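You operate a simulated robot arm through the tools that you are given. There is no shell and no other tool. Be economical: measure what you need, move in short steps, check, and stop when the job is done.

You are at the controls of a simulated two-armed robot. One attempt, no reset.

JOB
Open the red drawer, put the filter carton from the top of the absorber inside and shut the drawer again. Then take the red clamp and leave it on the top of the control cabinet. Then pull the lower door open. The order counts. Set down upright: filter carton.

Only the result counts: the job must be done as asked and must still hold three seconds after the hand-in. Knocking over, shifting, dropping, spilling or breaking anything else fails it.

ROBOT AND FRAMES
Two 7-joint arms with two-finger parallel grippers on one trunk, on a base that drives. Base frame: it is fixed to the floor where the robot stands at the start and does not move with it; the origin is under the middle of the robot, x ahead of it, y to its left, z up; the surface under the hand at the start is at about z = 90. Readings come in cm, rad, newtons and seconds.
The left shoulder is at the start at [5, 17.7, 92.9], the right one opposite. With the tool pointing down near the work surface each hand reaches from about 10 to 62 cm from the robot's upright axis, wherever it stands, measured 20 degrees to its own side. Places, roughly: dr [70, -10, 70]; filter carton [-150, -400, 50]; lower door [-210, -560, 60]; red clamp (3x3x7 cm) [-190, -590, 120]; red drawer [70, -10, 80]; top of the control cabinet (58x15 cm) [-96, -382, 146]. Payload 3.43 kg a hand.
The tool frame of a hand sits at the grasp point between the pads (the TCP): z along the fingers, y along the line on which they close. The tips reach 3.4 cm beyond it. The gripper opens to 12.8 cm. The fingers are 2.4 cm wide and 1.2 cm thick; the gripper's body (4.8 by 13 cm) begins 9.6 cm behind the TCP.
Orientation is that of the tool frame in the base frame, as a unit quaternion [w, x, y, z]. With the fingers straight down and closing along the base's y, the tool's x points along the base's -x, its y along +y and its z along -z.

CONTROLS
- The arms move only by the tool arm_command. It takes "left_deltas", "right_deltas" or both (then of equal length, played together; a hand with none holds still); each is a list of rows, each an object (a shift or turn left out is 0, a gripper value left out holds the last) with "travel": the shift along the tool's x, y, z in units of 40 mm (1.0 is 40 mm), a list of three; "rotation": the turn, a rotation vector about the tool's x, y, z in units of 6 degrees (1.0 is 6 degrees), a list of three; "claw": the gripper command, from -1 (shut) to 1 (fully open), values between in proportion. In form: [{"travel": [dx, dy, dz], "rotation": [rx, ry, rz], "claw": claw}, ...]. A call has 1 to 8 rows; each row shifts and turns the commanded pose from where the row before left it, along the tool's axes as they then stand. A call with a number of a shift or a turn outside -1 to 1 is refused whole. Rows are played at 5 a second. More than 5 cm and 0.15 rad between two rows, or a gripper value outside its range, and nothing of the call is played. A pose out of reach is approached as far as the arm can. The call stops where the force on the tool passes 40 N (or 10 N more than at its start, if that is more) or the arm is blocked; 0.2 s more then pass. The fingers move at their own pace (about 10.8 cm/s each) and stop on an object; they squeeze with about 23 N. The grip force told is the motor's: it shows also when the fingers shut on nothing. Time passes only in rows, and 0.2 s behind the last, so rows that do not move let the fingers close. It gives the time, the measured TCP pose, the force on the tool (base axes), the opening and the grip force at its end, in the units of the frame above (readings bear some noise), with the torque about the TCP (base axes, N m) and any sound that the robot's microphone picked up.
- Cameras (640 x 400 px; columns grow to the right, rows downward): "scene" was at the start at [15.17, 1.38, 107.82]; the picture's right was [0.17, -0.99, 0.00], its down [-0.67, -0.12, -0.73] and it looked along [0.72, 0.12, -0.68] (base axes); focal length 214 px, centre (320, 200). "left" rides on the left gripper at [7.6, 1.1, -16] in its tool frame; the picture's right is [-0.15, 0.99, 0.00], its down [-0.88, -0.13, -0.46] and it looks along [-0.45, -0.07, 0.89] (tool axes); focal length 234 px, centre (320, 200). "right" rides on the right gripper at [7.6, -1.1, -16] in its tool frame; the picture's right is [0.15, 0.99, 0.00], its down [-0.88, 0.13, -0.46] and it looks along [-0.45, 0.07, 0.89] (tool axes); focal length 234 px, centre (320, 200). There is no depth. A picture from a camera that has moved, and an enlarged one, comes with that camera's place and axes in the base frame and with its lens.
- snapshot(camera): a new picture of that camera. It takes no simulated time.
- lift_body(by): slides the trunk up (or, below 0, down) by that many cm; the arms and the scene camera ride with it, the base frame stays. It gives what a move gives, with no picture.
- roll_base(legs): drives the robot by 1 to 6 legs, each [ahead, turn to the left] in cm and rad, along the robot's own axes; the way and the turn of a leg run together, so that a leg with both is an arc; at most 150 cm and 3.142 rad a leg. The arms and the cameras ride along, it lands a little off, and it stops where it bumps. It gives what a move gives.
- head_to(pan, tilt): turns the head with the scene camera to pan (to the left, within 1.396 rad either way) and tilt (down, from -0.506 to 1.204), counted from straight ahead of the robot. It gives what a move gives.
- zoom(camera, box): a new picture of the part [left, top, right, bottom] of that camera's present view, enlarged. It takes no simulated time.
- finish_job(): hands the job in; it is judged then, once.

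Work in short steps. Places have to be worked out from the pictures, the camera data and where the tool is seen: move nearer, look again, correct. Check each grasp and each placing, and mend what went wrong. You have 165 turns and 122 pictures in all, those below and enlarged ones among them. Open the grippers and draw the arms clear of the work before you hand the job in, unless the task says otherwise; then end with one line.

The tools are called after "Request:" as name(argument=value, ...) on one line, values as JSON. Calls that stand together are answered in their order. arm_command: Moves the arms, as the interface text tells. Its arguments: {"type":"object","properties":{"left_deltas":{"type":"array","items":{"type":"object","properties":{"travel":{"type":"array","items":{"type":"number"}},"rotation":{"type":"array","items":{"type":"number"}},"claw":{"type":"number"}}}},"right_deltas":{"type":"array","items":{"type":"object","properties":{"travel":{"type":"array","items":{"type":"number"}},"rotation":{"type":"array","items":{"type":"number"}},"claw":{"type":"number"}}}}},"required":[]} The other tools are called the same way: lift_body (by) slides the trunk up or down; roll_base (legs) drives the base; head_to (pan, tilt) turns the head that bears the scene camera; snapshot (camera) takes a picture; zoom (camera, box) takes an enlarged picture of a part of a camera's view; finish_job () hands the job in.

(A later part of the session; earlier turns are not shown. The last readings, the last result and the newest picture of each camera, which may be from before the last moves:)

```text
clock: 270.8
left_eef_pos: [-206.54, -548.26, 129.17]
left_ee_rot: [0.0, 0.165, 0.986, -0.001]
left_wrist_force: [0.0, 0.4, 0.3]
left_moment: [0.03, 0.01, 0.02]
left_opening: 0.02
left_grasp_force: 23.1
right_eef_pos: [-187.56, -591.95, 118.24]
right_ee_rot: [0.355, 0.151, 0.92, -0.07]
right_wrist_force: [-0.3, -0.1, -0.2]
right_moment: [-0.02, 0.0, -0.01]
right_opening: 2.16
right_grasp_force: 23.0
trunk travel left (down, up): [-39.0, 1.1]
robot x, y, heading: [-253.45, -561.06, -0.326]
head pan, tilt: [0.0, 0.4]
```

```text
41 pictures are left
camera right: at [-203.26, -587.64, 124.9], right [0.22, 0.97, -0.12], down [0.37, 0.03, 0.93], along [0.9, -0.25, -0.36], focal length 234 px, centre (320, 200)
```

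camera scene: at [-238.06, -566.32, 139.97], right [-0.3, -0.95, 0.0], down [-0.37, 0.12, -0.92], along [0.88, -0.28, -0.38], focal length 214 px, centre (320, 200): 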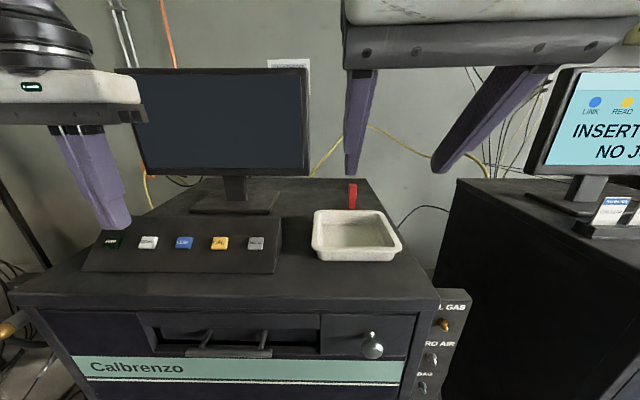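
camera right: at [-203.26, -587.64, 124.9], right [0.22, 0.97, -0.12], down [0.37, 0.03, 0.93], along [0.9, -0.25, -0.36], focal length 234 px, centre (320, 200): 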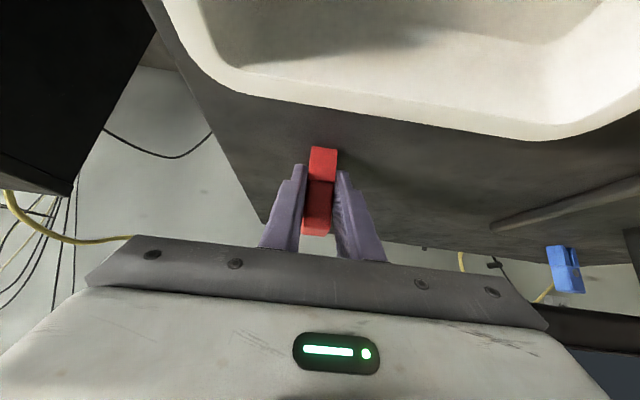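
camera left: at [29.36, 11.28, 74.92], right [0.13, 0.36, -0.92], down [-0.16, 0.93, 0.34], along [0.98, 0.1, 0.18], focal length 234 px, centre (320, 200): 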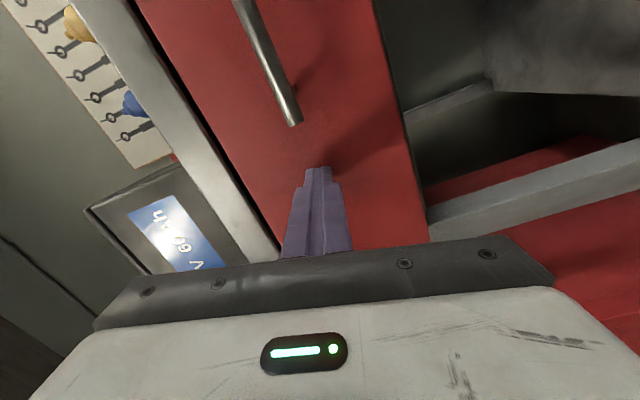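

Clamp gripped (2.2 cm). Lift it straight up 18 cm.

Request:
arm_command(right_deltas=[{"travel": [-0.34, 0, -0.37]}, {"travel": [-0.67, 0, -0.74]}, {"travel": [-0.67, 0, -0.74]}, {"travel": [-0.67, 0, -0.74]}, {"travel": [-0.67, 0, -0.74]}, {}])

Request:
snapshot(camera="right")

```text
clock: 272.2
left_eef_pos: [-206.45, -548.29, 129.24]
left_ee_rot: [0.0, 0.164, 0.986, -0.001]
left_wrist_force: [0.6, 0.9, -1.2]
left_moment: [-0.02, -0.01, 0.0]
left_opening: 0.0
left_grasp_force: 23.5
right_eef_pos: [-188.91, -592.12, 135.28]
right_ee_rot: [0.354, 0.15, 0.92, -0.069]
right_wrist_force: [-0.3, -0.5, -1.1]
right_moment: [0.0, -0.01, -0.04]
right_opening: 2.16
right_grasp_force: 22.9
right hand out of reach, approached as far as the arm can: row 5
trunk travel left (down, up): [-39.0, 1.1]
robot x, y, heading: [-253.57, -560.81, -0.326]
head pan, tilt: [0.0, 0.4]
```

```text
40 pictures are left
camera right: at [-204.73, -587.88, 141.95], right [0.22, 0.97, -0.12], down [0.37, 0.03, 0.93], along [0.9, -0.25, -0.36], focal length 234 px, centre (320, 200)
```

right: 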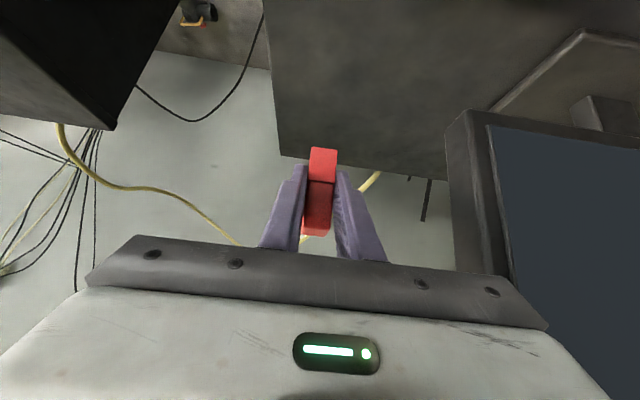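

Clamp is held. Back off from the trolley, then retract and straighten the right hand for travelling.

Request:
roll_base(legs=[[-92, 0]])

Request:
arm_command(right_deltas=[{"travel": [0.74, 0, -0.67]}, {"travel": [0.74, 0, -0.67]}, {"travel": [0.74, 0, -0.67]}, {"travel": [0.74, 0, -0.67]}, {"travel": [0.74, 0, -0.67]}, {"travel": [0.74, 0, -0.67]}, {"travel": [0.74, 0, -0.67]}, {}])

Request:
arm_command(right_deltas=[{"rotation": [0, 1, 0]}, {"rotation": [0, 1, 0]}, {"rotation": [0, 1, 0]}, {"rotation": [0, 1, 0]}, {"rotation": [0, 1, 0]}, {"rotation": [0, 1, 0]}, {"rotation": [0, 0.8, 0]}, {}])

Request:
snapshot(camera="right")

```text
clock: 277.0
left_eef_pos: [-293.46, -518.59, 129.09]
left_ee_rot: [0.0, 0.165, 0.986, -0.001]
left_wrist_force: [-0.5, 0.4, -0.3]
left_moment: [-0.03, 0.02, -0.01]
left_opening: 0.02
left_grasp_force: 22.8
right_eef_pos: [-276.04, -562.7, 135.17]
right_ee_rot: [0.354, 0.15, 0.92, -0.069]
right_wrist_force: [-0.9, 0.9, -0.9]
right_moment: [0.01, 0.03, 0.01]
right_opening: 2.16
right_grasp_force: 23.2
trunk travel left (down, up): [-39.0, 1.1]
robot x, y, heading: [-340.39, -531.71, -0.333]
head pan, tilt: [0.0, 0.4]
```

```text
clock: 278.8
left_eef_pos: [-293.55, -518.64, 129.24]
left_ee_rot: [0.0, 0.165, 0.986, 0.0]
left_wrist_force: [0.3, 0.5, -0.5]
left_moment: [-0.03, 0.02, 0.01]
left_opening: 0.0
left_grasp_force: 22.9
right_eef_pos: [-302.71, -553.6, 134.84]
right_ee_rot: [0.355, 0.152, 0.92, -0.07]
right_wrist_force: [0.4, 0.3, -1.8]
right_moment: [0.02, 0.01, 0.03]
right_opening: 2.16
right_grasp_force: 23.0
trunk travel left (down, up): [-39.0, 1.1]
robot x, y, heading: [-340.82, -531.57, -0.332]
head pan, tilt: [0.0, 0.4]
```

```text
clock: 280.6
left_eef_pos: [-293.34, -518.63, 129.28]
left_ee_rot: [-0.001, 0.165, 0.986, -0.001]
left_wrist_force: [-0.2, 0.2, 0.6]
left_moment: [-0.01, 0.01, 0.01]
left_opening: 0.01
left_grasp_force: 22.4
right_eef_pos: [-302.53, -553.69, 135.25]
right_ee_rot: [0.012, 0.166, 0.986, -0.013]
right_wrist_force: [0.2, 0.1, -1.1]
right_moment: [0.04, 0.02, 0.01]
right_opening: 2.16
right_grasp_force: 22.7
trunk travel left (down, up): [-39.0, 1.1]
robot x, y, heading: [-340.49, -531.4, -0.328]
head pan, tilt: [0.0, 0.4]
```

```text
39 pictures are left
camera right: at [-310.35, -551.8, 150.98], right [0.18, 0.98, -0.02], down [0.87, -0.15, 0.48], along [0.46, -0.11, -0.88], focal length 234 px, centre (320, 200)
```

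right: 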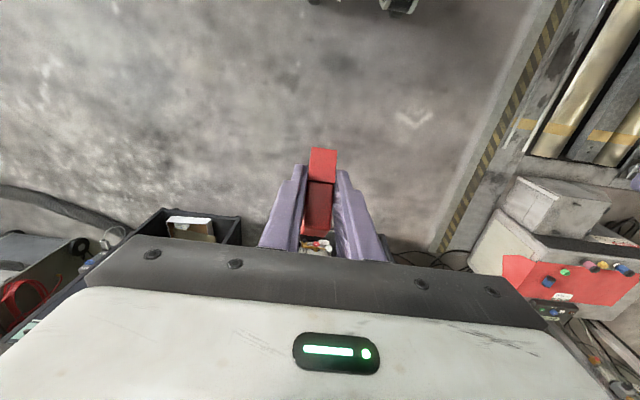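

All good. Retrace: reverse away from the trolley, turn, and reverse up the far aisle.

Request:
roll_base(legs=[[-130, 0], [-120, 0], [0, -1.604], [-150, 0], [-150, 0], [-150, 0]])

```text
clock: 317.9
left_eef_pos: [-389.55, -76.45, 129.08]
left_ee_rot: [-0.001, 0.831, 0.556, 0.0]
left_wrist_force: [0.1, -0.4, 1.0]
left_moment: [-0.01, 0.02, -0.02]
left_opening: 0.0
left_grasp_force: 22.6
right_eef_pos: [-423.94, -65.25, 135.12]
right_ee_rot: [-0.001, 0.832, 0.555, -0.016]
right_wrist_force: [0.4, -0.5, -0.4]
right_moment: [0.01, 0.0, 0.01]
right_opening: 2.17
right_grasp_force: 23.2
trunk travel left (down, up): [-39.0, 1.1]
robot x, y, heading: [-399.66, -28.39, -1.967]
head pan, tilt: [0.0, 0.4]
```

Now reverse around the car's nose.

Request:
roll_base(legs=[[0, 0.207], [-117, 0], [0, -0.708], [-137, 0]])

Request:
head_to(pan=-0.9, tilt=0.4)

Request:
snapshot(camera="scene")

```text
clock: 333.0
left_eef_pos: [-286.14, 126.02, 129.2]
left_ee_rot: [0.0, 0.945, 0.327, 0.0]
left_wrist_force: [-0.1, -0.2, 0.7]
left_moment: [-0.01, 0.03, -0.02]
left_opening: 0.0
left_grasp_force: 23.9
right_eef_pos: [-310.7, 152.52, 135.06]
right_ee_rot: [-0.006, 0.945, 0.327, -0.016]
right_wrist_force: [0.0, 0.9, -1.0]
right_moment: [-0.02, 0.0, 0.0]
right_opening: 2.15
right_grasp_force: 23.3
trunk travel left (down, up): [-39.0, 1.1]
robot x, y, heading: [-271.27, 172.48, -2.465]
head pan, tilt: [0.0, 0.4]
```

```text
clock: 334.2
left_eef_pos: [-286.15, 125.98, 129.16]
left_ee_rot: [-0.001, 0.945, 0.328, 0.0]
left_wrist_force: [0.1, -0.7, 0.0]
left_moment: [0.02, -0.03, 0.0]
left_opening: 0.01
left_grasp_force: 22.6
right_eef_pos: [-310.7, 152.55, 135.13]
right_ee_rot: [-0.006, 0.945, 0.327, -0.016]
right_wrist_force: [-0.7, -0.1, -0.6]
right_moment: [0.01, 0.0, 0.0]
right_opening: 2.18
right_grasp_force: 22.8
trunk travel left (down, up): [-39.0, 1.1]
robot x, y, heading: [-271.64, 172.72, -2.472]
head pan, tilt: [-0.901, 0.4]
```

```text
38 pictures are left
camera scene: at [-286.02, 170.38, 139.92], right [0.23, 0.97, 0.0], down [0.38, -0.09, -0.92], along [-0.9, 0.21, -0.39], focal length 214 px, centre (320, 200)
```

scene: 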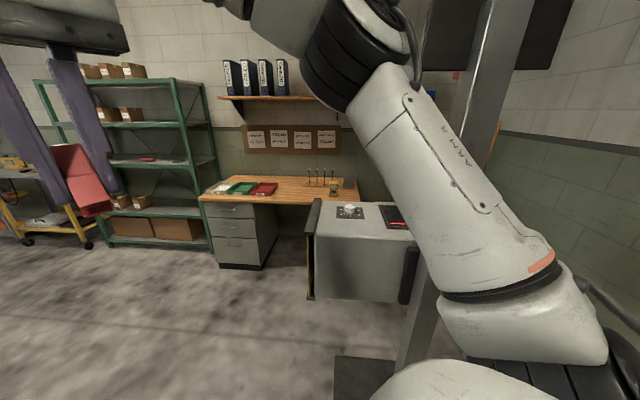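

Now turn to face across and reverse in front of the car, then turn to the bench aisle.

Request:
roll_base(legs=[[0, -0.975], [-120, 0], [-105, 0]])

```text
clock: 347.9
left_eef_pos: [-102.48, 90.22, 129.26]
left_ee_rot: [-0.001, 0.987, -0.159, 0.0]
left_wrist_force: [-0.2, 0.1, 0.0]
left_moment: [0.0, 0.0, 0.0]
left_opening: 0.0
left_grasp_force: 22.8
right_eef_pos: [-93.88, 125.21, 135.17]
right_ee_rot: [-0.013, 0.987, -0.16, -0.011]
right_wrist_force: [-0.4, -0.3, -0.9]
right_moment: [0.0, 0.01, 0.0]
right_opening: 2.18
right_grasp_force: 22.6
trunk travel left (down, up): [-39.0, 1.1]
robot x, y, heading: [-55.24, 103.56, 2.824]
head pan, tilt: [-0.901, 0.4]
```

Turn to the bench aisle and drive down, stopping short of the control cabinet to inspect its top.

Request:
roll_base(legs=[[0, 1.705], [140, 0], [120, 0]])

Request:
head_to(pan=0.25, tilt=0.1)

Request:
snapshot(camera="scene")

```text
clock: 364.7
left_eef_pos: [-84.57, -197.66, 129.2]
left_ee_rot: [-0.001, 0.772, 0.635, -0.002]
left_wrist_force: [0.4, -0.3, 0.1]
left_moment: [0.01, -0.04, 0.0]
left_opening: 0.0
left_grasp_force: 23.0
right_eef_pos: [-120.48, -193.55, 135.26]
right_ee_rot: [0.0, 0.772, 0.636, -0.016]
right_wrist_force: [-0.2, 1.1, -0.7]
right_moment: [0.03, 0.03, 0.0]
right_opening: 2.16
right_grasp_force: 23.4
trunk travel left (down, up): [-39.0, 1.1]
robot x, y, heading: [-103.94, -152.7, -1.76]
head pan, tilt: [-0.901, 0.4]
```

```text
clock: 366.1
left_eef_pos: [-84.67, -197.63, 129.27]
left_ee_rot: [-0.002, 0.772, 0.636, -0.001]
left_wrist_force: [0.7, -0.4, 0.4]
left_moment: [0.02, -0.02, 0.0]
left_opening: 0.0
left_grasp_force: 23.0
right_eef_pos: [-120.53, -193.57, 135.17]
right_ee_rot: [0.0, 0.773, 0.635, -0.016]
right_wrist_force: [-0.8, -0.4, 0.0]
right_moment: [0.04, 0.0, -0.01]
right_opening: 2.19
right_grasp_force: 23.1
trunk travel left (down, up): [-39.0, 1.1]
robot x, y, heading: [-103.94, -152.64, -1.762]
head pan, tilt: [0.25, 0.099]
```

```text
37 pictures are left
camera scene: at [-104.72, -168.82, 142.72], right [-1.0, -0.06, 0.0], down [-0.01, 0.1, -0.99], along [0.06, -0.99, -0.1], focal length 214 px, centre (320, 200)
```

scene: 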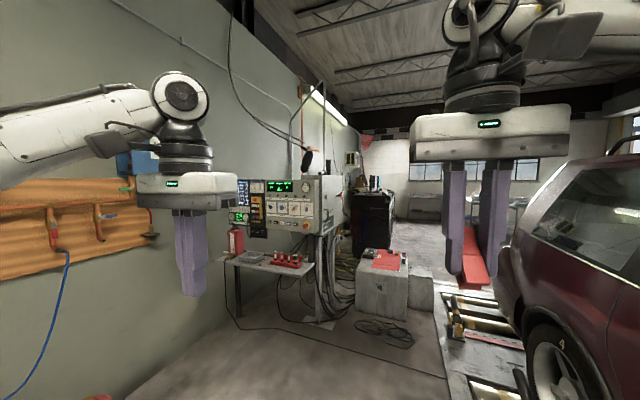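

Request:
zoom(camera="scene", box=[225, 130, 385, 230])

```text
4.00 times, centred on (305, 180) of scene
camera zoom: at [-104.72, -168.82, 142.72], right [-1.0, -0.06, 0.0], down [-0.01, 0.1, -0.99], along [0.06, -0.99, -0.1], focal length 858 px, centre (380, 280)
```

zoom: 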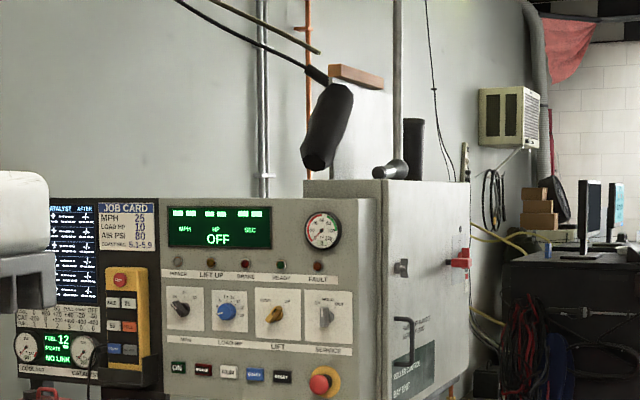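

The control cabinet is the tall box with red switch: about f 21–37, s 364–422, top z 146, with a torch and a black cylinder at its near end. I drive to face it.

Request:
roll_base(legs=[[0, -0.13], [100, 0], [93, 0], [0, 1.565]])

Request:
head_to(pan=0.0, tilt=0.1)

Request:
snapshot(camera="scene")

```text
clock: 380.1
left_eef_pos: [-118.77, -321.46, 129.16]
left_ee_rot: [0.0, 0.159, 0.987, -0.001]
left_wrist_force: [-0.4, 1.0, 1.1]
left_moment: [0.0, -0.03, -0.04]
left_opening: 0.0
left_grasp_force: 22.8
right_eef_pos: [-127.42, -356.38, 135.22]
right_ee_rot: [0.012, 0.16, 0.987, -0.012]
right_wrist_force: [0.0, 0.0, -0.3]
right_moment: [-0.02, 0.02, 0.06]
right_opening: 2.18
right_grasp_force: 22.5
trunk travel left (down, up): [-39.0, 1.1]
robot x, y, heading: [-165.53, -335.0, -0.317]
head pan, tilt: [0.25, 0.099]
```

```text
clock: 380.9
left_eef_pos: [-118.74, -321.34, 129.28]
left_ee_rot: [-0.001, 0.159, 0.987, -0.001]
left_wrist_force: [0.2, 0.4, -0.1]
left_moment: [0.0, -0.02, 0.0]
left_opening: 0.01
left_grasp_force: 22.9
right_eef_pos: [-127.44, -356.51, 135.21]
right_ee_rot: [0.011, 0.16, 0.987, -0.012]
right_wrist_force: [0.1, 0.3, -0.2]
right_moment: [0.0, 0.02, -0.02]
right_opening: 2.18
right_grasp_force: 23.0
trunk travel left (down, up): [-39.0, 1.1]
robot x, y, heading: [-165.91, -334.65, -0.316]
head pan, tilt: [0.0, 0.099]
```

```text
35 pictures are left
camera scene: at [-150.37, -339.92, 142.72], right [-0.31, -0.95, 0.0], down [-0.09, 0.03, -1.0], along [0.95, -0.31, -0.1], focal length 214 px, centre (320, 200)
```

scene: 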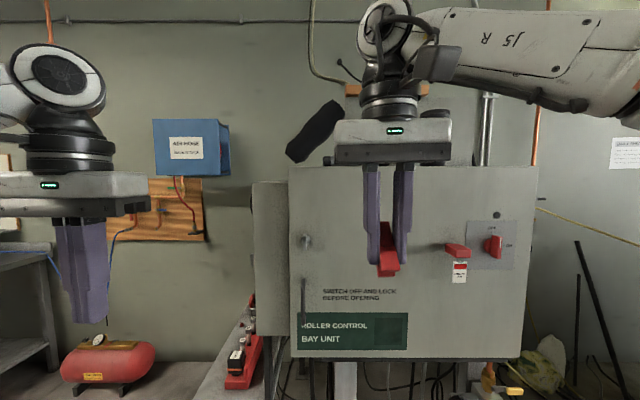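

The cabinet top is free as far as seen edge-on. Raise the right hand to z≈163 and move it 20 cm right, then tilt to view the top.

Request:
arm_command(right_deltas=[{"travel": [0, -0.7, -0.95]}, {"travel": [0, -0.7, -0.95]}, {"travel": [0, -0.7, -0.95]}, {"travel": [0, -0.7, -0.95]}, {"travel": [0, -0.7, -0.95]}, {"travel": [0, -0.7, -0.95]}, {"travel": [0, 0, -0.95]}, {}])

Request:
arm_command(right_deltas=[{"rotation": [0, -1, 0]}, {"rotation": [0, -1, 0]}, {"rotation": [0, -1, 0]}, {"rotation": [0, -1, 0]}, {"rotation": [0, -1, 0]}, {"rotation": [0, -1, 0]}, {"rotation": [0, -0.8, 0]}, {}])

Request:
snapshot(camera="right")

```text
clock: 382.7
left_eef_pos: [-118.79, -321.51, 129.1]
left_ee_rot: [0.0, 0.159, 0.987, 0.0]
left_wrist_force: [-0.7, -0.2, 0.3]
left_moment: [-0.02, 0.0, 0.02]
left_opening: 0.0
left_grasp_force: 22.9
right_eef_pos: [-135.11, -366.36, 142.72]
right_ee_rot: [0.013, 0.161, 0.987, -0.011]
right_wrist_force: [0.3, -0.1, -0.7]
right_moment: [-0.01, 0.01, -0.01]
right_opening: 2.16
right_grasp_force: 23.2
right hand out of reach, approached as far as the arm can: row 2, 3, 4, 5, 6, 7
trunk travel left (down, up): [-39.0, 1.1]
robot x, y, heading: [-165.79, -334.74, -0.316]
head pan, tilt: [0.0, 0.099]
```

```text
clock: 384.5
left_eef_pos: [-118.77, -321.4, 129.14]
left_ee_rot: [0.0, 0.159, 0.987, 0.0]
left_wrist_force: [0.2, 0.2, -0.6]
left_moment: [0.0, 0.01, -0.01]
left_opening: 0.0
left_grasp_force: 23.1
right_eef_pos: [-135.22, -366.42, 142.51]
right_ee_rot: [0.356, 0.146, 0.921, -0.068]
right_wrist_force: [-0.5, 0.1, -1.4]
right_moment: [0.0, 0.0, -0.02]
right_opening: 2.17
right_grasp_force: 22.9
trunk travel left (down, up): [-39.0, 1.1]
robot x, y, heading: [-166.05, -334.7, -0.321]
head pan, tilt: [0.0, 0.099]
```

```text
34 pictures are left
camera right: at [-151.09, -362.28, 149.18], right [0.21, 0.97, -0.12], down [0.37, 0.03, 0.93], along [0.9, -0.24, -0.35], focal length 234 px, centre (320, 200)
```

right: 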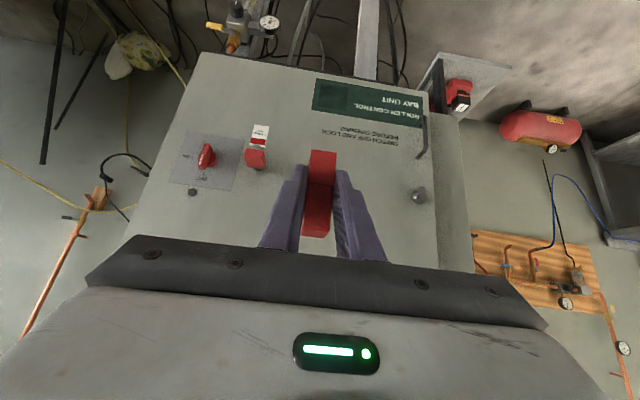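

Height is limited when reaching far, so I'll stand nearer. Retract the left hand, raise the tilted right hand.

Request:
arm_command(left_deltas=[{"travel": [0.8, 0.3, 0]}, {"travel": [0.8, 0.3, 0]}, {"travel": [0.8, 0.3, 0]}, {}, {}, {}], right_deltas=[{"travel": [-0.67, 0, -0.74]}, {"travel": [-0.67, 0, -0.74]}, {"travel": [-0.67, 0, -0.74]}, {"travel": [-0.67, 0, -0.74]}, {"travel": [-0.67, 0, -0.74]}, {}])

Request:
snapshot(camera="right")

```text
clock: 385.9
left_eef_pos: [-126.78, -315.32, 129.39]
left_ee_rot: [0.0, 0.16, 0.987, 0.0]
left_wrist_force: [-0.5, -1.1, 1.2]
left_moment: [0.05, -0.03, 0.01]
left_opening: 0.0
left_grasp_force: 23.0
right_eef_pos: [-135.05, -366.28, 162.26]
right_ee_rot: [0.355, 0.146, 0.921, -0.066]
right_wrist_force: [0.4, -0.3, -0.6]
right_moment: [0.05, 0.01, 0.07]
right_opening: 2.15
right_grasp_force: 23.0
trunk travel left (down, up): [-39.0, 1.1]
robot x, y, heading: [-165.84, -335.02, -0.318]
head pan, tilt: [0.0, 0.099]
```

```text
33 pictures are left
camera right: at [-150.89, -362.12, 168.97], right [0.21, 0.97, -0.12], down [0.37, 0.03, 0.93], along [0.9, -0.24, -0.36], focal length 234 px, centre (320, 200)
```

right: 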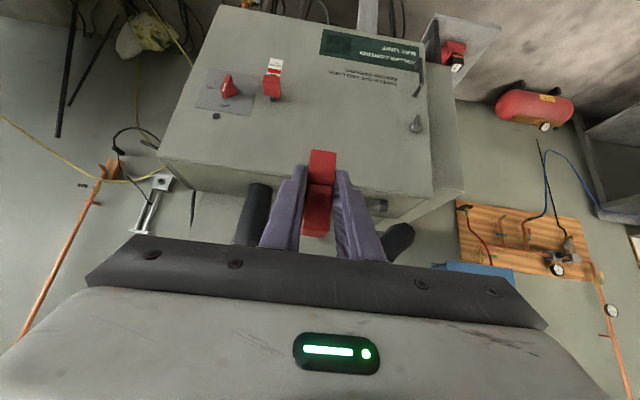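

The top is visible: black cylinder at s≈404, torch at s≈373, free spot at s≈388. Drive ahead 23 cm with the clamp above the top's height.

Request:
roll_base(legs=[[23, 0]])

Request:
snapshot(camera="right")

Request:
head_to(pan=0.0, tilt=-0.1)

Request:
snapshot(camera="scene")

```text
clock: 387.6
left_eef_pos: [-105.13, -322.09, 129.35]
left_ee_rot: [-0.001, 0.158, 0.987, -0.001]
left_wrist_force: [0.9, 0.7, 0.8]
left_moment: [0.02, 0.01, 0.01]
left_opening: 0.0
left_grasp_force: 23.4
right_eef_pos: [-113.06, -372.99, 162.23]
right_ee_rot: [0.355, 0.144, 0.921, -0.066]
right_wrist_force: [1.0, 0.3, -1.1]
right_moment: [0.0, 0.02, 0.02]
right_opening: 2.18
right_grasp_force: 23.1
trunk travel left (down, up): [-39.0, 1.1]
robot x, y, heading: [-144.19, -342.15, -0.318]
head pan, tilt: [0.0, 0.099]
```

```text
32 pictures are left
camera right: at [-128.98, -368.85, 169.0], right [0.21, 0.97, -0.12], down [0.37, 0.03, 0.93], along [0.9, -0.24, -0.36], focal length 234 px, centre (320, 200)
```

right: 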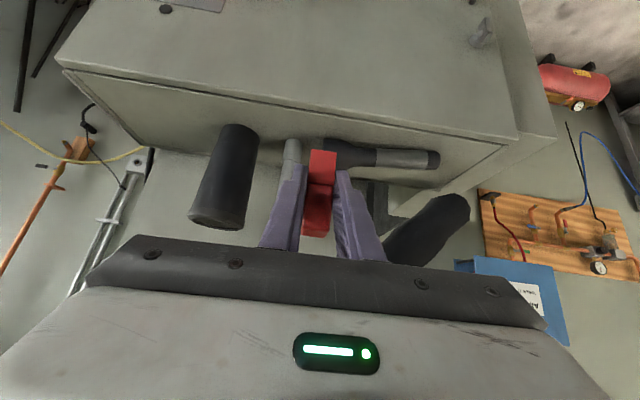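

```text
clock: 388.4
left_eef_pos: [-105.25, -321.98, 129.28]
left_ee_rot: [0.0, 0.158, 0.987, -0.001]
left_wrist_force: [0.2, 0.4, 0.2]
left_moment: [0.02, -0.02, 0.0]
left_opening: 0.01
left_grasp_force: 23.2
right_eef_pos: [-113.11, -372.89, 162.32]
right_ee_rot: [0.355, 0.144, 0.921, -0.067]
right_wrist_force: [-0.2, 0.2, -0.6]
right_moment: [0.0, 0.03, 0.01]
right_opening: 2.16
right_grasp_force: 23.0
trunk travel left (down, up): [-39.0, 1.1]
robot x, y, heading: [-144.1, -342.34, -0.32]
head pan, tilt: [0.0, -0.099]
```

```text
31 pictures are left
camera scene: at [-129.17, -346.82, 144.5], right [-0.31, -0.95, 0.0], down [0.09, -0.03, -1.0], along [0.95, -0.31, 0.1], focal length 214 px, centre (320, 200)
```

scene: 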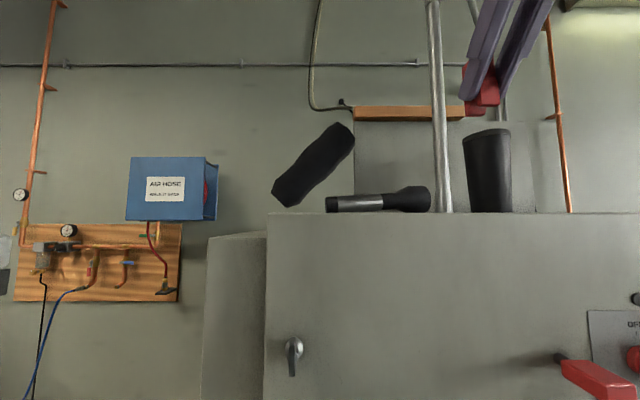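

The top holds a torch (s 371–389), conduit (s≈395) and cylinder (s 396–405); free area is the right end, s≈414. I move the clamp 25 cm right and 6 cm down while still in front of the cabinet.

Request:
arm_command(right_deltas=[{"travel": [0.145, -0.89, 0.16]}, {"travel": [0.145, -0.89, 0.16]}, {"travel": [0.145, -0.89, 0.16]}, {"travel": [0.145, -0.89, 0.16]}, {"travel": [0.145, -0.89, 0.16]}, {"travel": [0.145, -0.89, 0.16]}, {"travel": [0.145, -0.89, 0.16]}, {}])

Request:
snapshot(camera="right")

```text
clock: 390.2
left_eef_pos: [-105.14, -322.24, 129.19]
left_ee_rot: [0.0, 0.159, 0.987, 0.0]
left_wrist_force: [-0.2, 0.5, 0.2]
left_moment: [0.0, 0.0, 0.02]
left_opening: 0.0
left_grasp_force: 22.6
right_eef_pos: [-121.16, -394.61, 154.6]
right_ee_rot: [0.355, 0.144, 0.921, -0.067]
right_wrist_force: [0.5, 0.5, -0.3]
right_moment: [-0.01, 0.0, -0.03]
right_opening: 2.14
right_grasp_force: 22.8
right hand out of reach, approached as far as the arm can: row 6, 7
trunk travel left (down, up): [-39.0, 1.1]
robot x, y, heading: [-143.84, -341.78, -0.32]
head pan, tilt: [0.0, -0.099]
```

```text
30 pictures are left
camera right: at [-137.06, -390.53, 161.37], right [0.21, 0.97, -0.12], down [0.37, 0.03, 0.93], along [0.9, -0.24, -0.35], focal length 234 px, centre (320, 200)
```

right: 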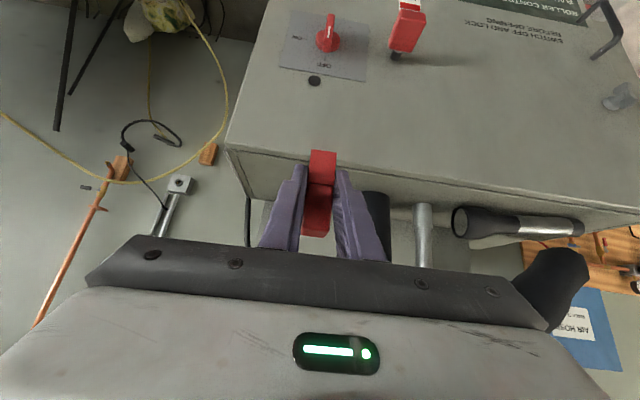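

Aligned with the free right end. Drive 9 cm ahead.

Request:
roll_base(legs=[[9, 0]])

Request:
arm_command(right_deltas=[{"travel": [-0.55, -0.15, 0.5]}, {"travel": [-0.55, -0.15, 0.5]}, {"travel": [-0.55, -0.1, 0.5]}, {}])

Request:
snapshot(camera="right")

```text
clock: 391.3
left_eef_pos: [-96.47, -324.97, 129.3]
left_ee_rot: [0.0, 0.157, 0.988, -0.001]
left_wrist_force: [0.0, 0.5, -0.6]
left_moment: [0.01, 0.03, 0.0]
left_opening: 0.0
left_grasp_force: 23.3
right_eef_pos: [-112.59, -397.51, 154.68]
right_ee_rot: [0.356, 0.144, 0.921, -0.066]
right_wrist_force: [0.7, -0.1, -0.8]
right_moment: [-0.01, 0.03, -0.02]
right_opening: 2.15
right_grasp_force: 23.2
trunk travel left (down, up): [-39.0, 1.1]
robot x, y, heading: [-135.9, -345.01, -0.314]
head pan, tilt: [0.0, -0.099]
```

```text
clock: 392.3
left_eef_pos: [-96.65, -324.86, 129.36]
left_ee_rot: [0.0, 0.157, 0.988, -0.002]
left_wrist_force: [0.5, 1.0, 0.7]
left_moment: [-0.01, 0.0, -0.02]
left_opening: 0.01
left_grasp_force: 22.9
right_eef_pos: [-105.9, -399.03, 152.58]
right_ee_rot: [0.356, 0.147, 0.921, -0.066]
right_wrist_force: [0.0, 0.8, -0.9]
right_moment: [0.01, 0.01, 0.01]
right_opening: 2.15
right_grasp_force: 23.4
right hand out of reach, approached as far as the arm can: row 1, 2, 3
trunk travel left (down, up): [-39.0, 1.1]
robot x, y, heading: [-135.51, -344.94, -0.312]
head pan, tilt: [0.0, -0.099]
```

```text
29 pictures are left
camera right: at [-121.82, -394.89, 159.2], right [0.21, 0.97, -0.12], down [0.37, 0.03, 0.93], along [0.91, -0.24, -0.35], focal length 234 px, centre (320, 200)
```

right: 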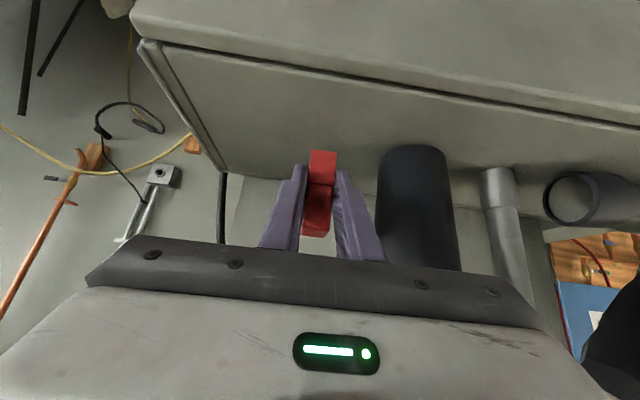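

The clamp is over the free end, about 2 cm above the surface. Lower gently.

Request:
arm_command(right_deltas=[{"travel": [0.13, 0, 0.15]}, {"travel": [0.1, 0, 0.11]}, {"travel": [0.07, 0, 0.08]}, {}])

Request:
snapshot(camera="right")

```text
clock: 393.3
left_eef_pos: [-96.56, -324.91, 129.24]
left_ee_rot: [0.0, 0.158, 0.987, -0.001]
left_wrist_force: [0.6, 0.0, -0.1]
left_moment: [0.02, -0.01, 0.0]
left_opening: 0.01
left_grasp_force: 22.7
right_eef_pos: [-105.94, -399.05, 150.71]
right_ee_rot: [0.357, 0.143, 0.921, -0.066]
right_wrist_force: [0.3, -0.7, -1.1]
right_moment: [0.02, 0.02, 0.01]
right_opening: 2.16
right_grasp_force: 23.1
trunk travel left (down, up): [-39.0, 1.1]
robot x, y, heading: [-135.31, -345.08, -0.317]
head pan, tilt: [0.0, -0.099]
```

```text
28 pictures are left
camera right: at [-121.88, -394.96, 157.32], right [0.21, 0.97, -0.12], down [0.37, 0.03, 0.93], along [0.91, -0.24, -0.35], focal length 234 px, centre (320, 200)
```

right: 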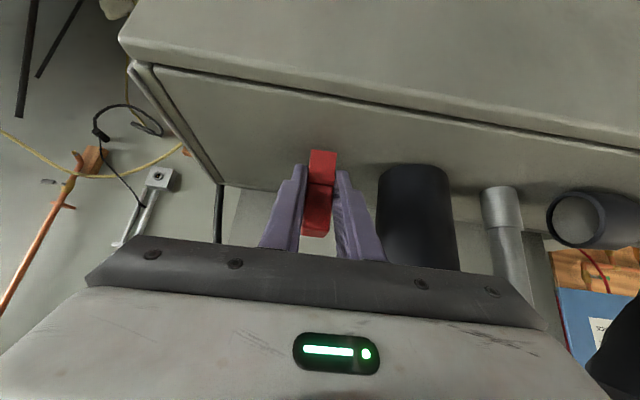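

No contact yet; keep lowering slowly.

Request:
arm_command(right_deltas=[{"travel": [0.07, 0, 0.075]}, {"travel": [0.07, 0, 0.075]}, {}])

```text
clock: 394.1
left_eef_pos: [-96.62, -324.89, 129.43]
left_ee_rot: [0.001, 0.157, 0.988, 0.0]
left_wrist_force: [-0.6, 0.3, -0.1]
left_moment: [-0.01, 0.0, 0.02]
left_opening: 0.02
left_grasp_force: 23.0
right_eef_pos: [-106.11, -399.19, 150.22]
right_ee_rot: [0.359, 0.145, 0.919, -0.067]
right_wrist_force: [1.8, -4.6, 15.2]
right_moment: [-0.17, -0.54, -0.15]
right_opening: 2.15
right_grasp_force: 23.0
trunk travel left (down, up): [-39.0, 1.1]
robot x, y, heading: [-135.71, -344.79, -0.31]
head pan, tilt: [0.0, -0.099]
```

Contact (15 N). Ease off, open slightly and withdraw along the tool axis.

Request:
arm_command(right_deltas=[{"travel": [-0.03, 0, -0.03]}, {"claw": -0.25}, {"claw": -0.25}, {"claw": -0.25}, {"travel": [0, 0, -0.5]}, {"travel": [0, 0, -1]}, {"travel": [0, 0, -1]}, {}])

Request:
snapshot(camera="right")

```text
clock: 395.9
left_eef_pos: [-96.68, -324.93, 129.27]
left_ee_rot: [0.0, 0.157, 0.988, -0.001]
left_wrist_force: [0.1, -0.8, 0.1]
left_moment: [-0.04, 0.03, -0.01]
left_opening: 0.0
left_grasp_force: 22.9
right_eef_pos: [-112.34, -395.94, 156.23]
right_ee_rot: [0.358, 0.146, 0.92, -0.067]
right_wrist_force: [0.4, -0.5, -0.3]
right_moment: [-0.02, 0.0, 0.04]
right_opening: 4.8
right_grasp_force: 0.0
right hand out of reach, approached as far as the arm can: row 7
trunk travel left (down, up): [-39.0, 1.1]
robot x, y, heading: [-135.19, -344.59, -0.315]
head pan, tilt: [0.0, -0.099]
```

```text
27 pictures are left
camera right: at [-128.29, -391.78, 162.91], right [0.21, 0.97, -0.12], down [0.37, 0.03, 0.93], along [0.91, -0.24, -0.35], focal length 234 px, centre (320, 200)
```

right: 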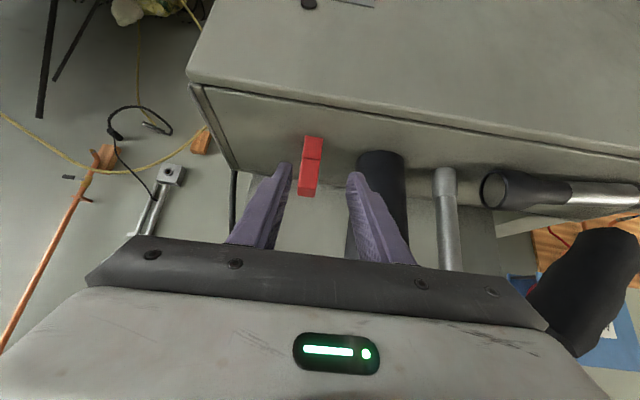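

The clamp stands on the cabinet top. Back away 31 cm and verify.

Request:
roll_base(legs=[[-31, 0]])

Request:
snapshot(camera="scene")

```text
clock: 397.9
left_eef_pos: [-125.42, -315.54, 129.35]
left_ee_rot: [0.0, 0.157, 0.988, -0.001]
left_wrist_force: [-0.1, -0.1, -0.6]
left_moment: [-0.04, -0.02, -0.02]
left_opening: 0.01
left_grasp_force: 23.1
right_eef_pos: [-141.1, -386.5, 156.34]
right_ee_rot: [0.357, 0.146, 0.92, -0.066]
right_wrist_force: [-0.1, -0.3, 0.4]
right_moment: [0.02, -0.01, 0.02]
right_opening: 4.79
right_grasp_force: 0.0
trunk travel left (down, up): [-39.0, 1.1]
robot x, y, heading: [-164.1, -335.61, -0.308]
head pan, tilt: [0.0, -0.099]
```

```text
26 pictures are left
camera scene: at [-149.36, -340.25, 144.51], right [-0.31, -0.95, 0.0], down [0.09, -0.03, -0.99], along [0.95, -0.31, 0.1], focal length 214 px, centre (320, 200)
```

scene: 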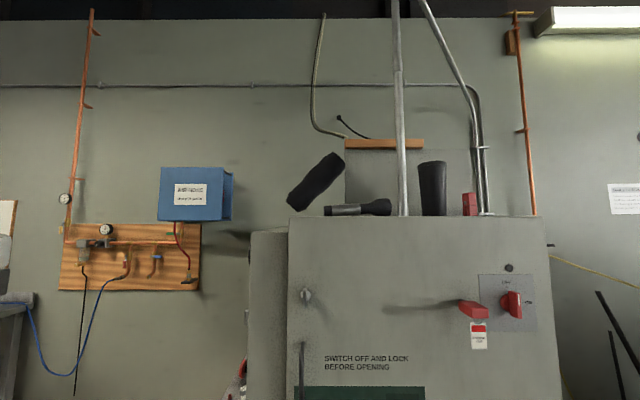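

Clamp confirmed standing on the top. Tuck the right hand in, then retrace round the car to the trolley.

Request:
arm_command(right_deltas=[{"travel": [0, 1, 0]}, {"travel": [0, 1, 0]}, {"travel": [0, 1, 0]}, {"travel": [0, 1, 0]}, {"travel": [0, 1, 0]}, {"travel": [0, 0.8, 0]}, {}])

Request:
roll_base(legs=[[0, -1.57], [-100, 0], [-95, 0], [0, 0.125], [-130, 0], [-130, 0]])

```text
clock: 399.5
left_eef_pos: [-125.43, -315.54, 129.34]
left_ee_rot: [0.0, 0.157, 0.988, -0.001]
left_wrist_force: [-0.2, -0.1, 0.0]
left_moment: [0.0, 0.0, -0.01]
left_opening: 0.0
left_grasp_force: 23.2
right_eef_pos: [-133.83, -364.71, 155.91]
right_ee_rot: [0.357, 0.146, 0.92, -0.066]
right_wrist_force: [0.3, -0.3, -0.3]
right_moment: [-0.01, -0.03, 0.01]
right_opening: 4.79
right_grasp_force: 0.1
trunk travel left (down, up): [-39.0, 1.1]
robot x, y, heading: [-164.28, -335.51, -0.309]
head pan, tilt: [0.0, -0.099]
```

```text
clock: 426.0
left_eef_pos: [-31.59, 71.84, 129.31]
left_ee_rot: [-0.001, 0.762, 0.648, -0.001]
left_wrist_force: [0.1, -0.1, -0.1]
left_moment: [-0.03, 0.02, 0.03]
left_opening: 0.0
left_grasp_force: 23.4
right_eef_pos: [-81.4, 72.61, 155.77]
right_ee_rot: [0.228, 0.709, 0.604, -0.283]
right_wrist_force: [-0.7, 0.6, 0.9]
right_moment: [-0.02, -0.03, 0.01]
right_opening: 4.81
right_grasp_force: 0.0
trunk travel left (down, up): [-39.0, 1.1]
robot x, y, heading: [-57.16, 106.78, -1.728]
head pan, tilt: [0.0, -0.099]
```

Continue: across the car's nose and into the far aisle.

Request:
roll_base(legs=[[0, -1.711], [112, 0], [112, 0], [0, 0.969], [137, 0], [0, 0.7]])

```text
clock: 451.9
left_eef_pos: [-352.82, 47.67, 129.16]
left_ee_rot: [-0.001, 0.766, 0.643, 0.0]
left_wrist_force: [0.7, -0.7, -0.1]
left_moment: [-0.02, 0.0, 0.02]
left_opening: 0.01
left_grasp_force: 23.1
right_eef_pos: [-402.59, 49.1, 155.82]
right_ee_rot: [0.226, 0.713, 0.599, -0.284]
right_wrist_force: [-0.7, 1.0, 0.3]
right_moment: [-0.02, 0.01, 0.0]
right_opening: 4.81
right_grasp_force: 0.1
trunk travel left (down, up): [-39.0, 1.1]
robot x, y, heading: [-378.02, 83.63, -1.741]
head pan, tilt: [0.0, -0.099]
```

Request:
roll_base(legs=[[0, -0.18], [143, 0], [143, 0], [143, 0], [141, 0], [0, 1.605]])

Request:
head_to(pan=0.0, tilt=0.4)

```text
clock: 483.9
left_eef_pos: [-531.59, -438.4, 129.29]
left_ee_rot: [-0.001, 0.16, 0.987, -0.001]
left_wrist_force: [0.2, 0.0, 0.5]
left_moment: [-0.04, 0.01, 0.0]
left_opening: 0.01
left_grasp_force: 23.3
right_eef_pos: [-540.22, -487.52, 155.7]
right_ee_rot: [0.357, 0.149, 0.92, -0.068]
right_wrist_force: [-0.6, 0.9, -0.8]
right_moment: [-0.01, -0.01, -0.04]
right_opening: 4.78
right_grasp_force: 0.0
trunk travel left (down, up): [-39.0, 1.1]
robot x, y, heading: [-570.38, -457.99, -0.316]
head pan, tilt: [0.0, -0.099]
```

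```text
clock: 484.8
left_eef_pos: [-531.57, -438.44, 129.34]
left_ee_rot: [0.0, 0.16, 0.987, -0.001]
left_wrist_force: [-0.8, -0.2, -0.6]
left_moment: [-0.01, 0.04, -0.02]
left_opening: 0.01
left_grasp_force: 22.9
right_eef_pos: [-540.32, -487.5, 155.84]
right_ee_rot: [0.356, 0.149, 0.92, -0.068]
right_wrist_force: [0.2, 0.1, 1.0]
right_moment: [0.02, -0.05, 0.0]
right_opening: 4.79
right_grasp_force: 0.0
trunk travel left (down, up): [-39.0, 1.1]
robot x, y, heading: [-570.51, -458.05, -0.316]
head pan, tilt: [0.0, 0.4]
```

Drive up to the trolley (≈100 cm off), lower the trunk and level the right tool to horizontal.

Request:
roll_base(legs=[[0, 0.037], [133, 0], [133, 0], [0, -0.041]])

Request:
lift_body(by=-30)

Request:
arm_command(right_deltas=[{"rotation": [0, -1, 0], "claw": 0}, {"rotation": [0, -1, 0]}, {"rotation": [0, -1, 0]}, {"rotation": [0, -1, 0]}, {"rotation": [0, -1, 0]}, {"rotation": [0, -1, 0]}, {"rotation": [0, -1, 0]}, {"rotation": [0, -0.9, 0]}])

Request:
snapshot(camera="scene")

```text
clock: 498.4
left_eef_pos: [-277.85, -512.72, 129.35]
left_ee_rot: [0.0, 0.165, 0.986, -0.001]
left_wrist_force: [-0.8, 0.3, -0.1]
left_moment: [0.01, 0.0, 0.0]
left_opening: 0.0
left_grasp_force: 22.7
right_eef_pos: [-287.15, -561.65, 155.88]
right_ee_rot: [0.356, 0.154, 0.919, -0.07]
right_wrist_force: [0.4, 0.4, -0.3]
right_moment: [0.01, 0.0, 0.01]
right_opening: 4.8
right_grasp_force: 0.1
trunk travel left (down, up): [-39.0, 1.1]
robot x, y, heading: [-316.97, -531.94, -0.331]
head pan, tilt: [0.0, 0.4]
```

```text
clock: 501.4
left_eef_pos: [-278.0, -512.63, 99.32]
left_ee_rot: [-0.001, 0.165, 0.986, -0.001]
left_wrist_force: [-0.1, -0.1, 0.1]
left_moment: [0.01, 0.0, 0.0]
left_opening: 0.01
left_grasp_force: 23.5
right_eef_pos: [-287.08, -561.67, 125.72]
right_ee_rot: [0.357, 0.153, 0.919, -0.07]
right_wrist_force: [0.9, -1.0, -0.4]
right_moment: [0.02, -0.03, 0.01]
right_opening: 4.81
right_grasp_force: 0.0
trunk travel left (down, up): [-9.0, 31.1]
robot x, y, heading: [-317.21, -531.57, -0.33]
head pan, tilt: [0.0, 0.4]
```

```text
clock: 503.2
left_eef_pos: [-277.83, -512.73, 99.39]
left_ee_rot: [0.0, 0.165, 0.986, 0.0]
left_wrist_force: [0.3, 0.8, 0.6]
left_moment: [0.01, 0.0, 0.0]
left_opening: 0.0
left_grasp_force: 22.9
right_eef_pos: [-287.16, -561.67, 125.8]
right_ee_rot: [0.697, 0.112, 0.697, -0.125]
right_wrist_force: [-0.4, 0.7, 0.2]
right_moment: [-0.05, 0.03, 0.01]
right_opening: 6.39
right_grasp_force: 0.1
trunk travel left (down, up): [-9.0, 31.1]
robot x, y, heading: [-317.09, -532.0, -0.33]
head pan, tilt: [0.0, 0.4]
```

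```text
25 pictures are left
camera scene: at [-301.73, -537.25, 109.93], right [-0.32, -0.95, 0.0], down [-0.37, 0.13, -0.92], along [0.87, -0.3, -0.39], focal length 214 px, centre (320, 200)
```

scene: 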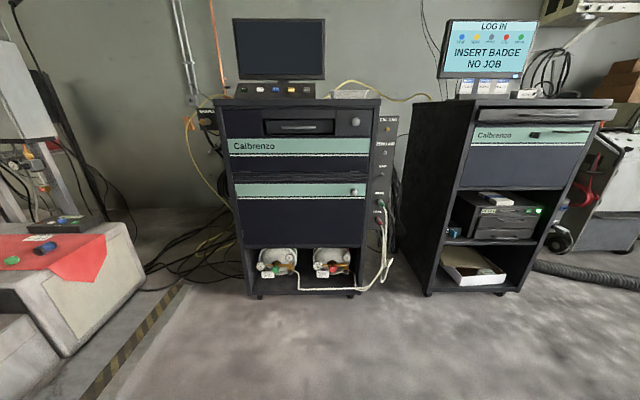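

Knob triangulates to [-219.2,-582.5,75.2]; door hinged at s≈564, knob side s≈622. Lower the right hand to knob height.

Request:
lift_body(by=-8)

Request:
arm_command(right_deltas=[{"travel": [1, 0.1, 0]}, {"travel": [1, 0.1, 0]}, {"travel": [1, 0.1, 0]}, {"travel": [1, 0.1, 0]}, {"travel": [1, 0, 0]}, {"travel": [1, 0, 0]}, {"travel": [1, 0, 0]}, {"travel": [1, 0, 0]}])

Request:
arm_command(right_deltas=[{"travel": [1, 0, 0]}, {"travel": [1, 0, 0]}, {"travel": [0.6, 0, 0]}, {}])

Request:
snapshot(camera="right")

```text
clock: 504.4
left_eef_pos: [-277.8, -512.67, 91.32]
left_ee_rot: [0.0, 0.165, 0.986, -0.001]
left_wrist_force: [0.6, 0.1, 0.0]
left_moment: [-0.02, 0.02, 0.02]
left_opening: 0.01
left_grasp_force: 22.5
right_eef_pos: [-287.26, -561.66, 117.79]
right_ee_rot: [0.696, 0.113, 0.698, -0.125]
right_wrist_force: [-0.6, 0.7, -0.5]
right_moment: [-0.04, -0.01, 0.01]
right_opening: 6.42
right_grasp_force: 0.1
trunk travel left (down, up): [-1.0, 39.1]
robot x, y, heading: [-317.29, -532.34, -0.329]
head pan, tilt: [0.0, 0.4]
```

```text
clock: 506.2
left_eef_pos: [-277.93, -512.7, 91.29]
left_ee_rot: [-0.001, 0.165, 0.986, -0.002]
left_wrist_force: [-0.4, 0.3, -0.1]
left_moment: [-0.01, -0.01, -0.01]
left_opening: 0.02
left_grasp_force: 23.2
right_eef_pos: [-278.52, -557.57, 93.65]
right_ee_rot: [0.696, 0.113, 0.698, -0.126]
right_wrist_force: [-0.5, -0.1, -0.3]
right_moment: [0.0, 0.01, -0.02]
right_opening: 6.4
right_grasp_force: 0.1
right hand out of reach, approached as far as the arm can: row 4, 5, 6, 7, 8
trunk travel left (down, up): [-1.0, 39.1]
robot x, y, heading: [-317.16, -531.99, -0.33]
head pan, tilt: [0.0, 0.4]
```

```text
clock: 507.2
left_eef_pos: [-277.96, -512.71, 91.24]
left_ee_rot: [0.0, 0.165, 0.986, 0.0]
left_wrist_force: [-0.3, -0.5, 0.1]
left_moment: [0.0, 0.01, 0.01]
left_opening: 0.0
left_grasp_force: 22.8
right_eef_pos: [-276.48, -556.91, 83.64]
right_ee_rot: [0.696, 0.113, 0.698, -0.126]
right_wrist_force: [-0.2, 0.5, 0.6]
right_moment: [0.0, 0.0, 0.02]
right_opening: 6.39
right_grasp_force: 0.0
right hand out of reach, approached as far as the arm can: row 1, 2
trunk travel left (down, up): [-1.0, 39.1]
robot x, y, heading: [-317.2, -531.85, -0.334]
head pan, tilt: [0.0, 0.4]
```

```text
24 pictures are left
camera right: at [-291.87, -552.93, 76.21], right [0.33, 0.93, -0.16], down [-0.38, 0.29, 0.88], along [0.86, -0.23, 0.45], focal length 234 px, centre (320, 200)
```

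right: 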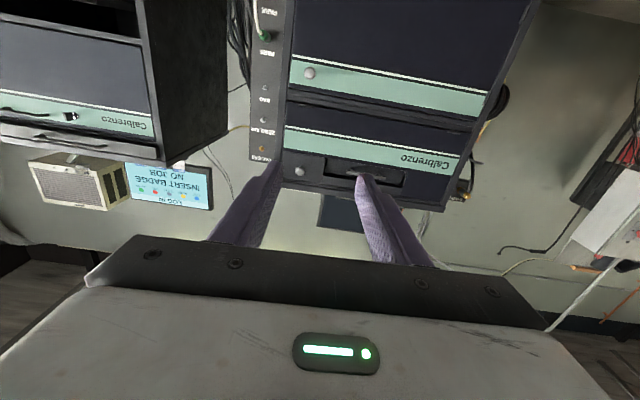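

Knob confirmed at [-219.2,-582.8,75]. Extend forward and down to z≈75.

Request:
arm_command(right_deltas=[{"travel": [0.75, -0.3, 0.7]}, {"travel": [0.75, -0.3, 0.7]}, {"travel": [0.66, -0.3, 0.6]}, {}])

```text
clock: 508.2
left_eef_pos: [-277.8, -512.71, 91.22]
left_ee_rot: [0.0, 0.165, 0.986, -0.001]
left_wrist_force: [-0.3, 0.8, -0.2]
left_moment: [0.02, 0.0, -0.01]
left_opening: 0.0
left_grasp_force: 22.9
right_eef_pos: [-269.96, -560.89, 76.55]
right_ee_rot: [0.694, 0.115, 0.699, -0.128]
right_wrist_force: [0.7, -0.1, -1.0]
right_moment: [0.0, 0.02, -0.02]
right_opening: 6.41
right_grasp_force: 0.1
right hand out of reach, approached as far as the arm can: row 3
trunk travel left (down, up): [-1.0, 39.1]
robot x, y, heading: [-316.87, -531.8, -0.331]
head pan, tilt: [0.0, 0.4]
```

Fine-align and drive ahead 46 cm to bring the open fingers near the knob.

Request:
arm_command(right_deltas=[{"travel": [0.37, -0.45, 0]}, {"travel": [0, -0.45, 0]}, {}])

Request:
roll_base(legs=[[45, 0]])

Request:
snapshot(camera="right")

```text
clock: 509.0
left_eef_pos: [-277.8, -512.69, 91.27]
left_ee_rot: [0.0, 0.165, 0.986, 0.0]
left_wrist_force: [0.8, -0.9, 0.0]
left_moment: [-0.02, -0.03, 0.0]
left_opening: 0.01
left_grasp_force: 22.8
right_eef_pos: [-271.21, -560.9, 76.94]
right_ee_rot: [0.695, 0.114, 0.699, -0.127]
right_wrist_force: [-1.1, -0.5, 0.0]
right_moment: [0.02, 0.0, 0.02]
right_opening: 6.4
right_grasp_force: 0.1
right hand out of reach, approached as far as the arm can: row 1, 2
trunk travel left (down, up): [-1.0, 39.1]
robot x, y, heading: [-316.92, -532.13, -0.328]
head pan, tilt: [0.0, 0.4]
```

```text
clock: 511.7
left_eef_pos: [-235.55, -527.64, 91.2]
left_ee_rot: [-0.001, 0.168, 0.986, -0.001]
left_wrist_force: [0.2, 0.3, 1.0]
left_moment: [-0.02, 0.0, -0.02]
left_opening: 0.01
left_grasp_force: 23.2
right_eef_pos: [-229.11, -575.88, 76.96]
right_ee_rot: [0.695, 0.117, 0.698, -0.129]
right_wrist_force: [0.0, -0.5, 0.3]
right_moment: [0.0, -0.01, 0.03]
right_opening: 6.41
right_grasp_force: 0.0
trunk travel left (down, up): [-1.0, 39.1]
robot x, y, heading: [-274.86, -546.52, -0.335]
head pan, tilt: [0.0, 0.4]
```

```text
23 pictures are left
camera right: at [-244.63, -571.59, 69.36], right [0.34, 0.93, -0.16], down [-0.38, 0.29, 0.88], along [0.86, -0.23, 0.45], focal length 234 px, centre (320, 200)
```

right: 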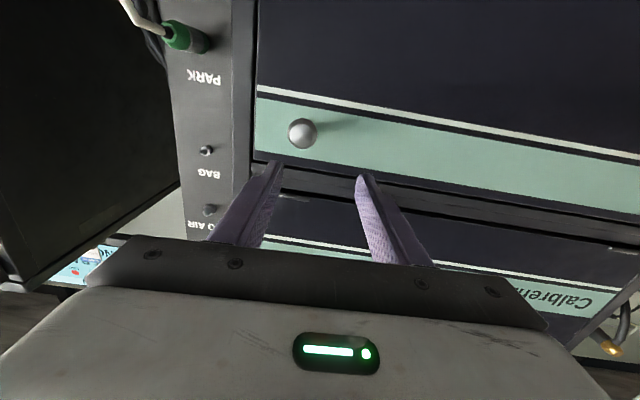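

Need 2.8 cm right and ~2 cm down. Turn the base slightly right, drop the trunk 1 cm, and extend forward/down with the arm.

Request:
roll_base(legs=[[0, -0.055]])

Request:
lift_body(by=-0.9)

Request:
arm_command(right_deltas=[{"travel": [0.1, 0, 0.6]}, {"travel": [0.15, 0, 0.6]}, {}])

Request:
snapshot(camera="right")

```text
clock: 512.5
left_eef_pos: [-234.36, -529.91, 91.25]
left_ee_rot: [0.0, 0.196, 0.981, 0.0]
left_wrist_force: [-0.5, 0.4, 0.7]
left_moment: [0.0, 0.01, -0.03]
left_opening: 0.0
left_grasp_force: 22.9
right_eef_pos: [-230.82, -578.31, 76.85]
right_ee_rot: [0.691, 0.137, 0.694, -0.148]
right_wrist_force: [0.2, 0.3, 0.0]
right_moment: [0.01, -0.04, -0.02]
right_opening: 6.41
right_grasp_force: 0.0
trunk travel left (down, up): [-1.0, 39.1]
robot x, y, heading: [-274.61, -546.73, -0.397]
head pan, tilt: [0.0, 0.4]
```

```text
clock: 513.1
left_eef_pos: [-234.47, -529.86, 90.38]
left_ee_rot: [0.0, 0.196, 0.981, -0.002]
left_wrist_force: [-0.5, 0.3, 0.3]
left_moment: [0.02, -0.05, 0.01]
left_opening: 0.0
left_grasp_force: 23.5
right_eef_pos: [-230.8, -578.3, 75.99]
right_ee_rot: [0.691, 0.136, 0.694, -0.148]
right_wrist_force: [-1.0, -0.3, 1.2]
right_moment: [0.01, 0.02, 0.0]
right_opening: 6.41
right_grasp_force: 0.0
trunk travel left (down, up): [-0.1, 40.0]
robot x, y, heading: [-275.13, -546.66, -0.389]
head pan, tilt: [0.0, 0.4]
```

```text
clock: 513.9
left_eef_pos: [-234.45, -529.88, 90.34]
left_ee_rot: [0.0, 0.197, 0.98, -0.001]
left_wrist_force: [-0.2, 0.7, -0.6]
left_moment: [0.01, 0.01, 0.01]
left_opening: 0.0
left_grasp_force: 23.0
right_eef_pos: [-226.05, -578.91, 75.58]
right_ee_rot: [0.689, 0.137, 0.696, -0.15]
right_wrist_force: [0.3, -0.2, 1.3]
right_moment: [-0.04, -0.01, 0.01]
right_opening: 6.41
right_grasp_force: 0.0
right hand out of reach, approached as far as the arm can: row 1, 2
trunk travel left (down, up): [-0.1, 40.0]
robot x, y, heading: [-274.83, -546.57, -0.395]
head pan, tilt: [0.0, 0.4]
```

```text
22 pictures are left
camera right: at [-241.33, -573.68, 68.09], right [0.39, 0.91, -0.16], down [-0.36, 0.31, 0.88], along [0.85, -0.29, 0.45], focal length 234 px, centre (320, 200)
```

right: 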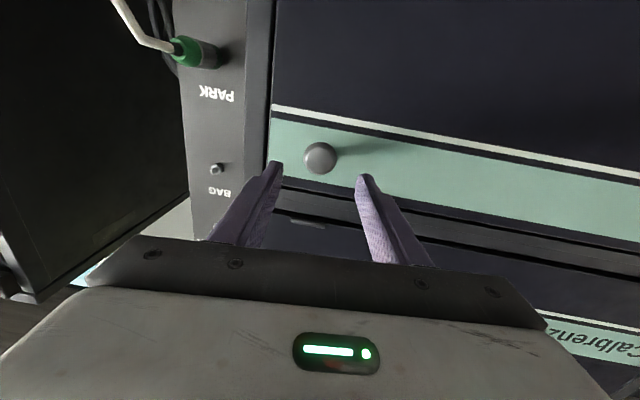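

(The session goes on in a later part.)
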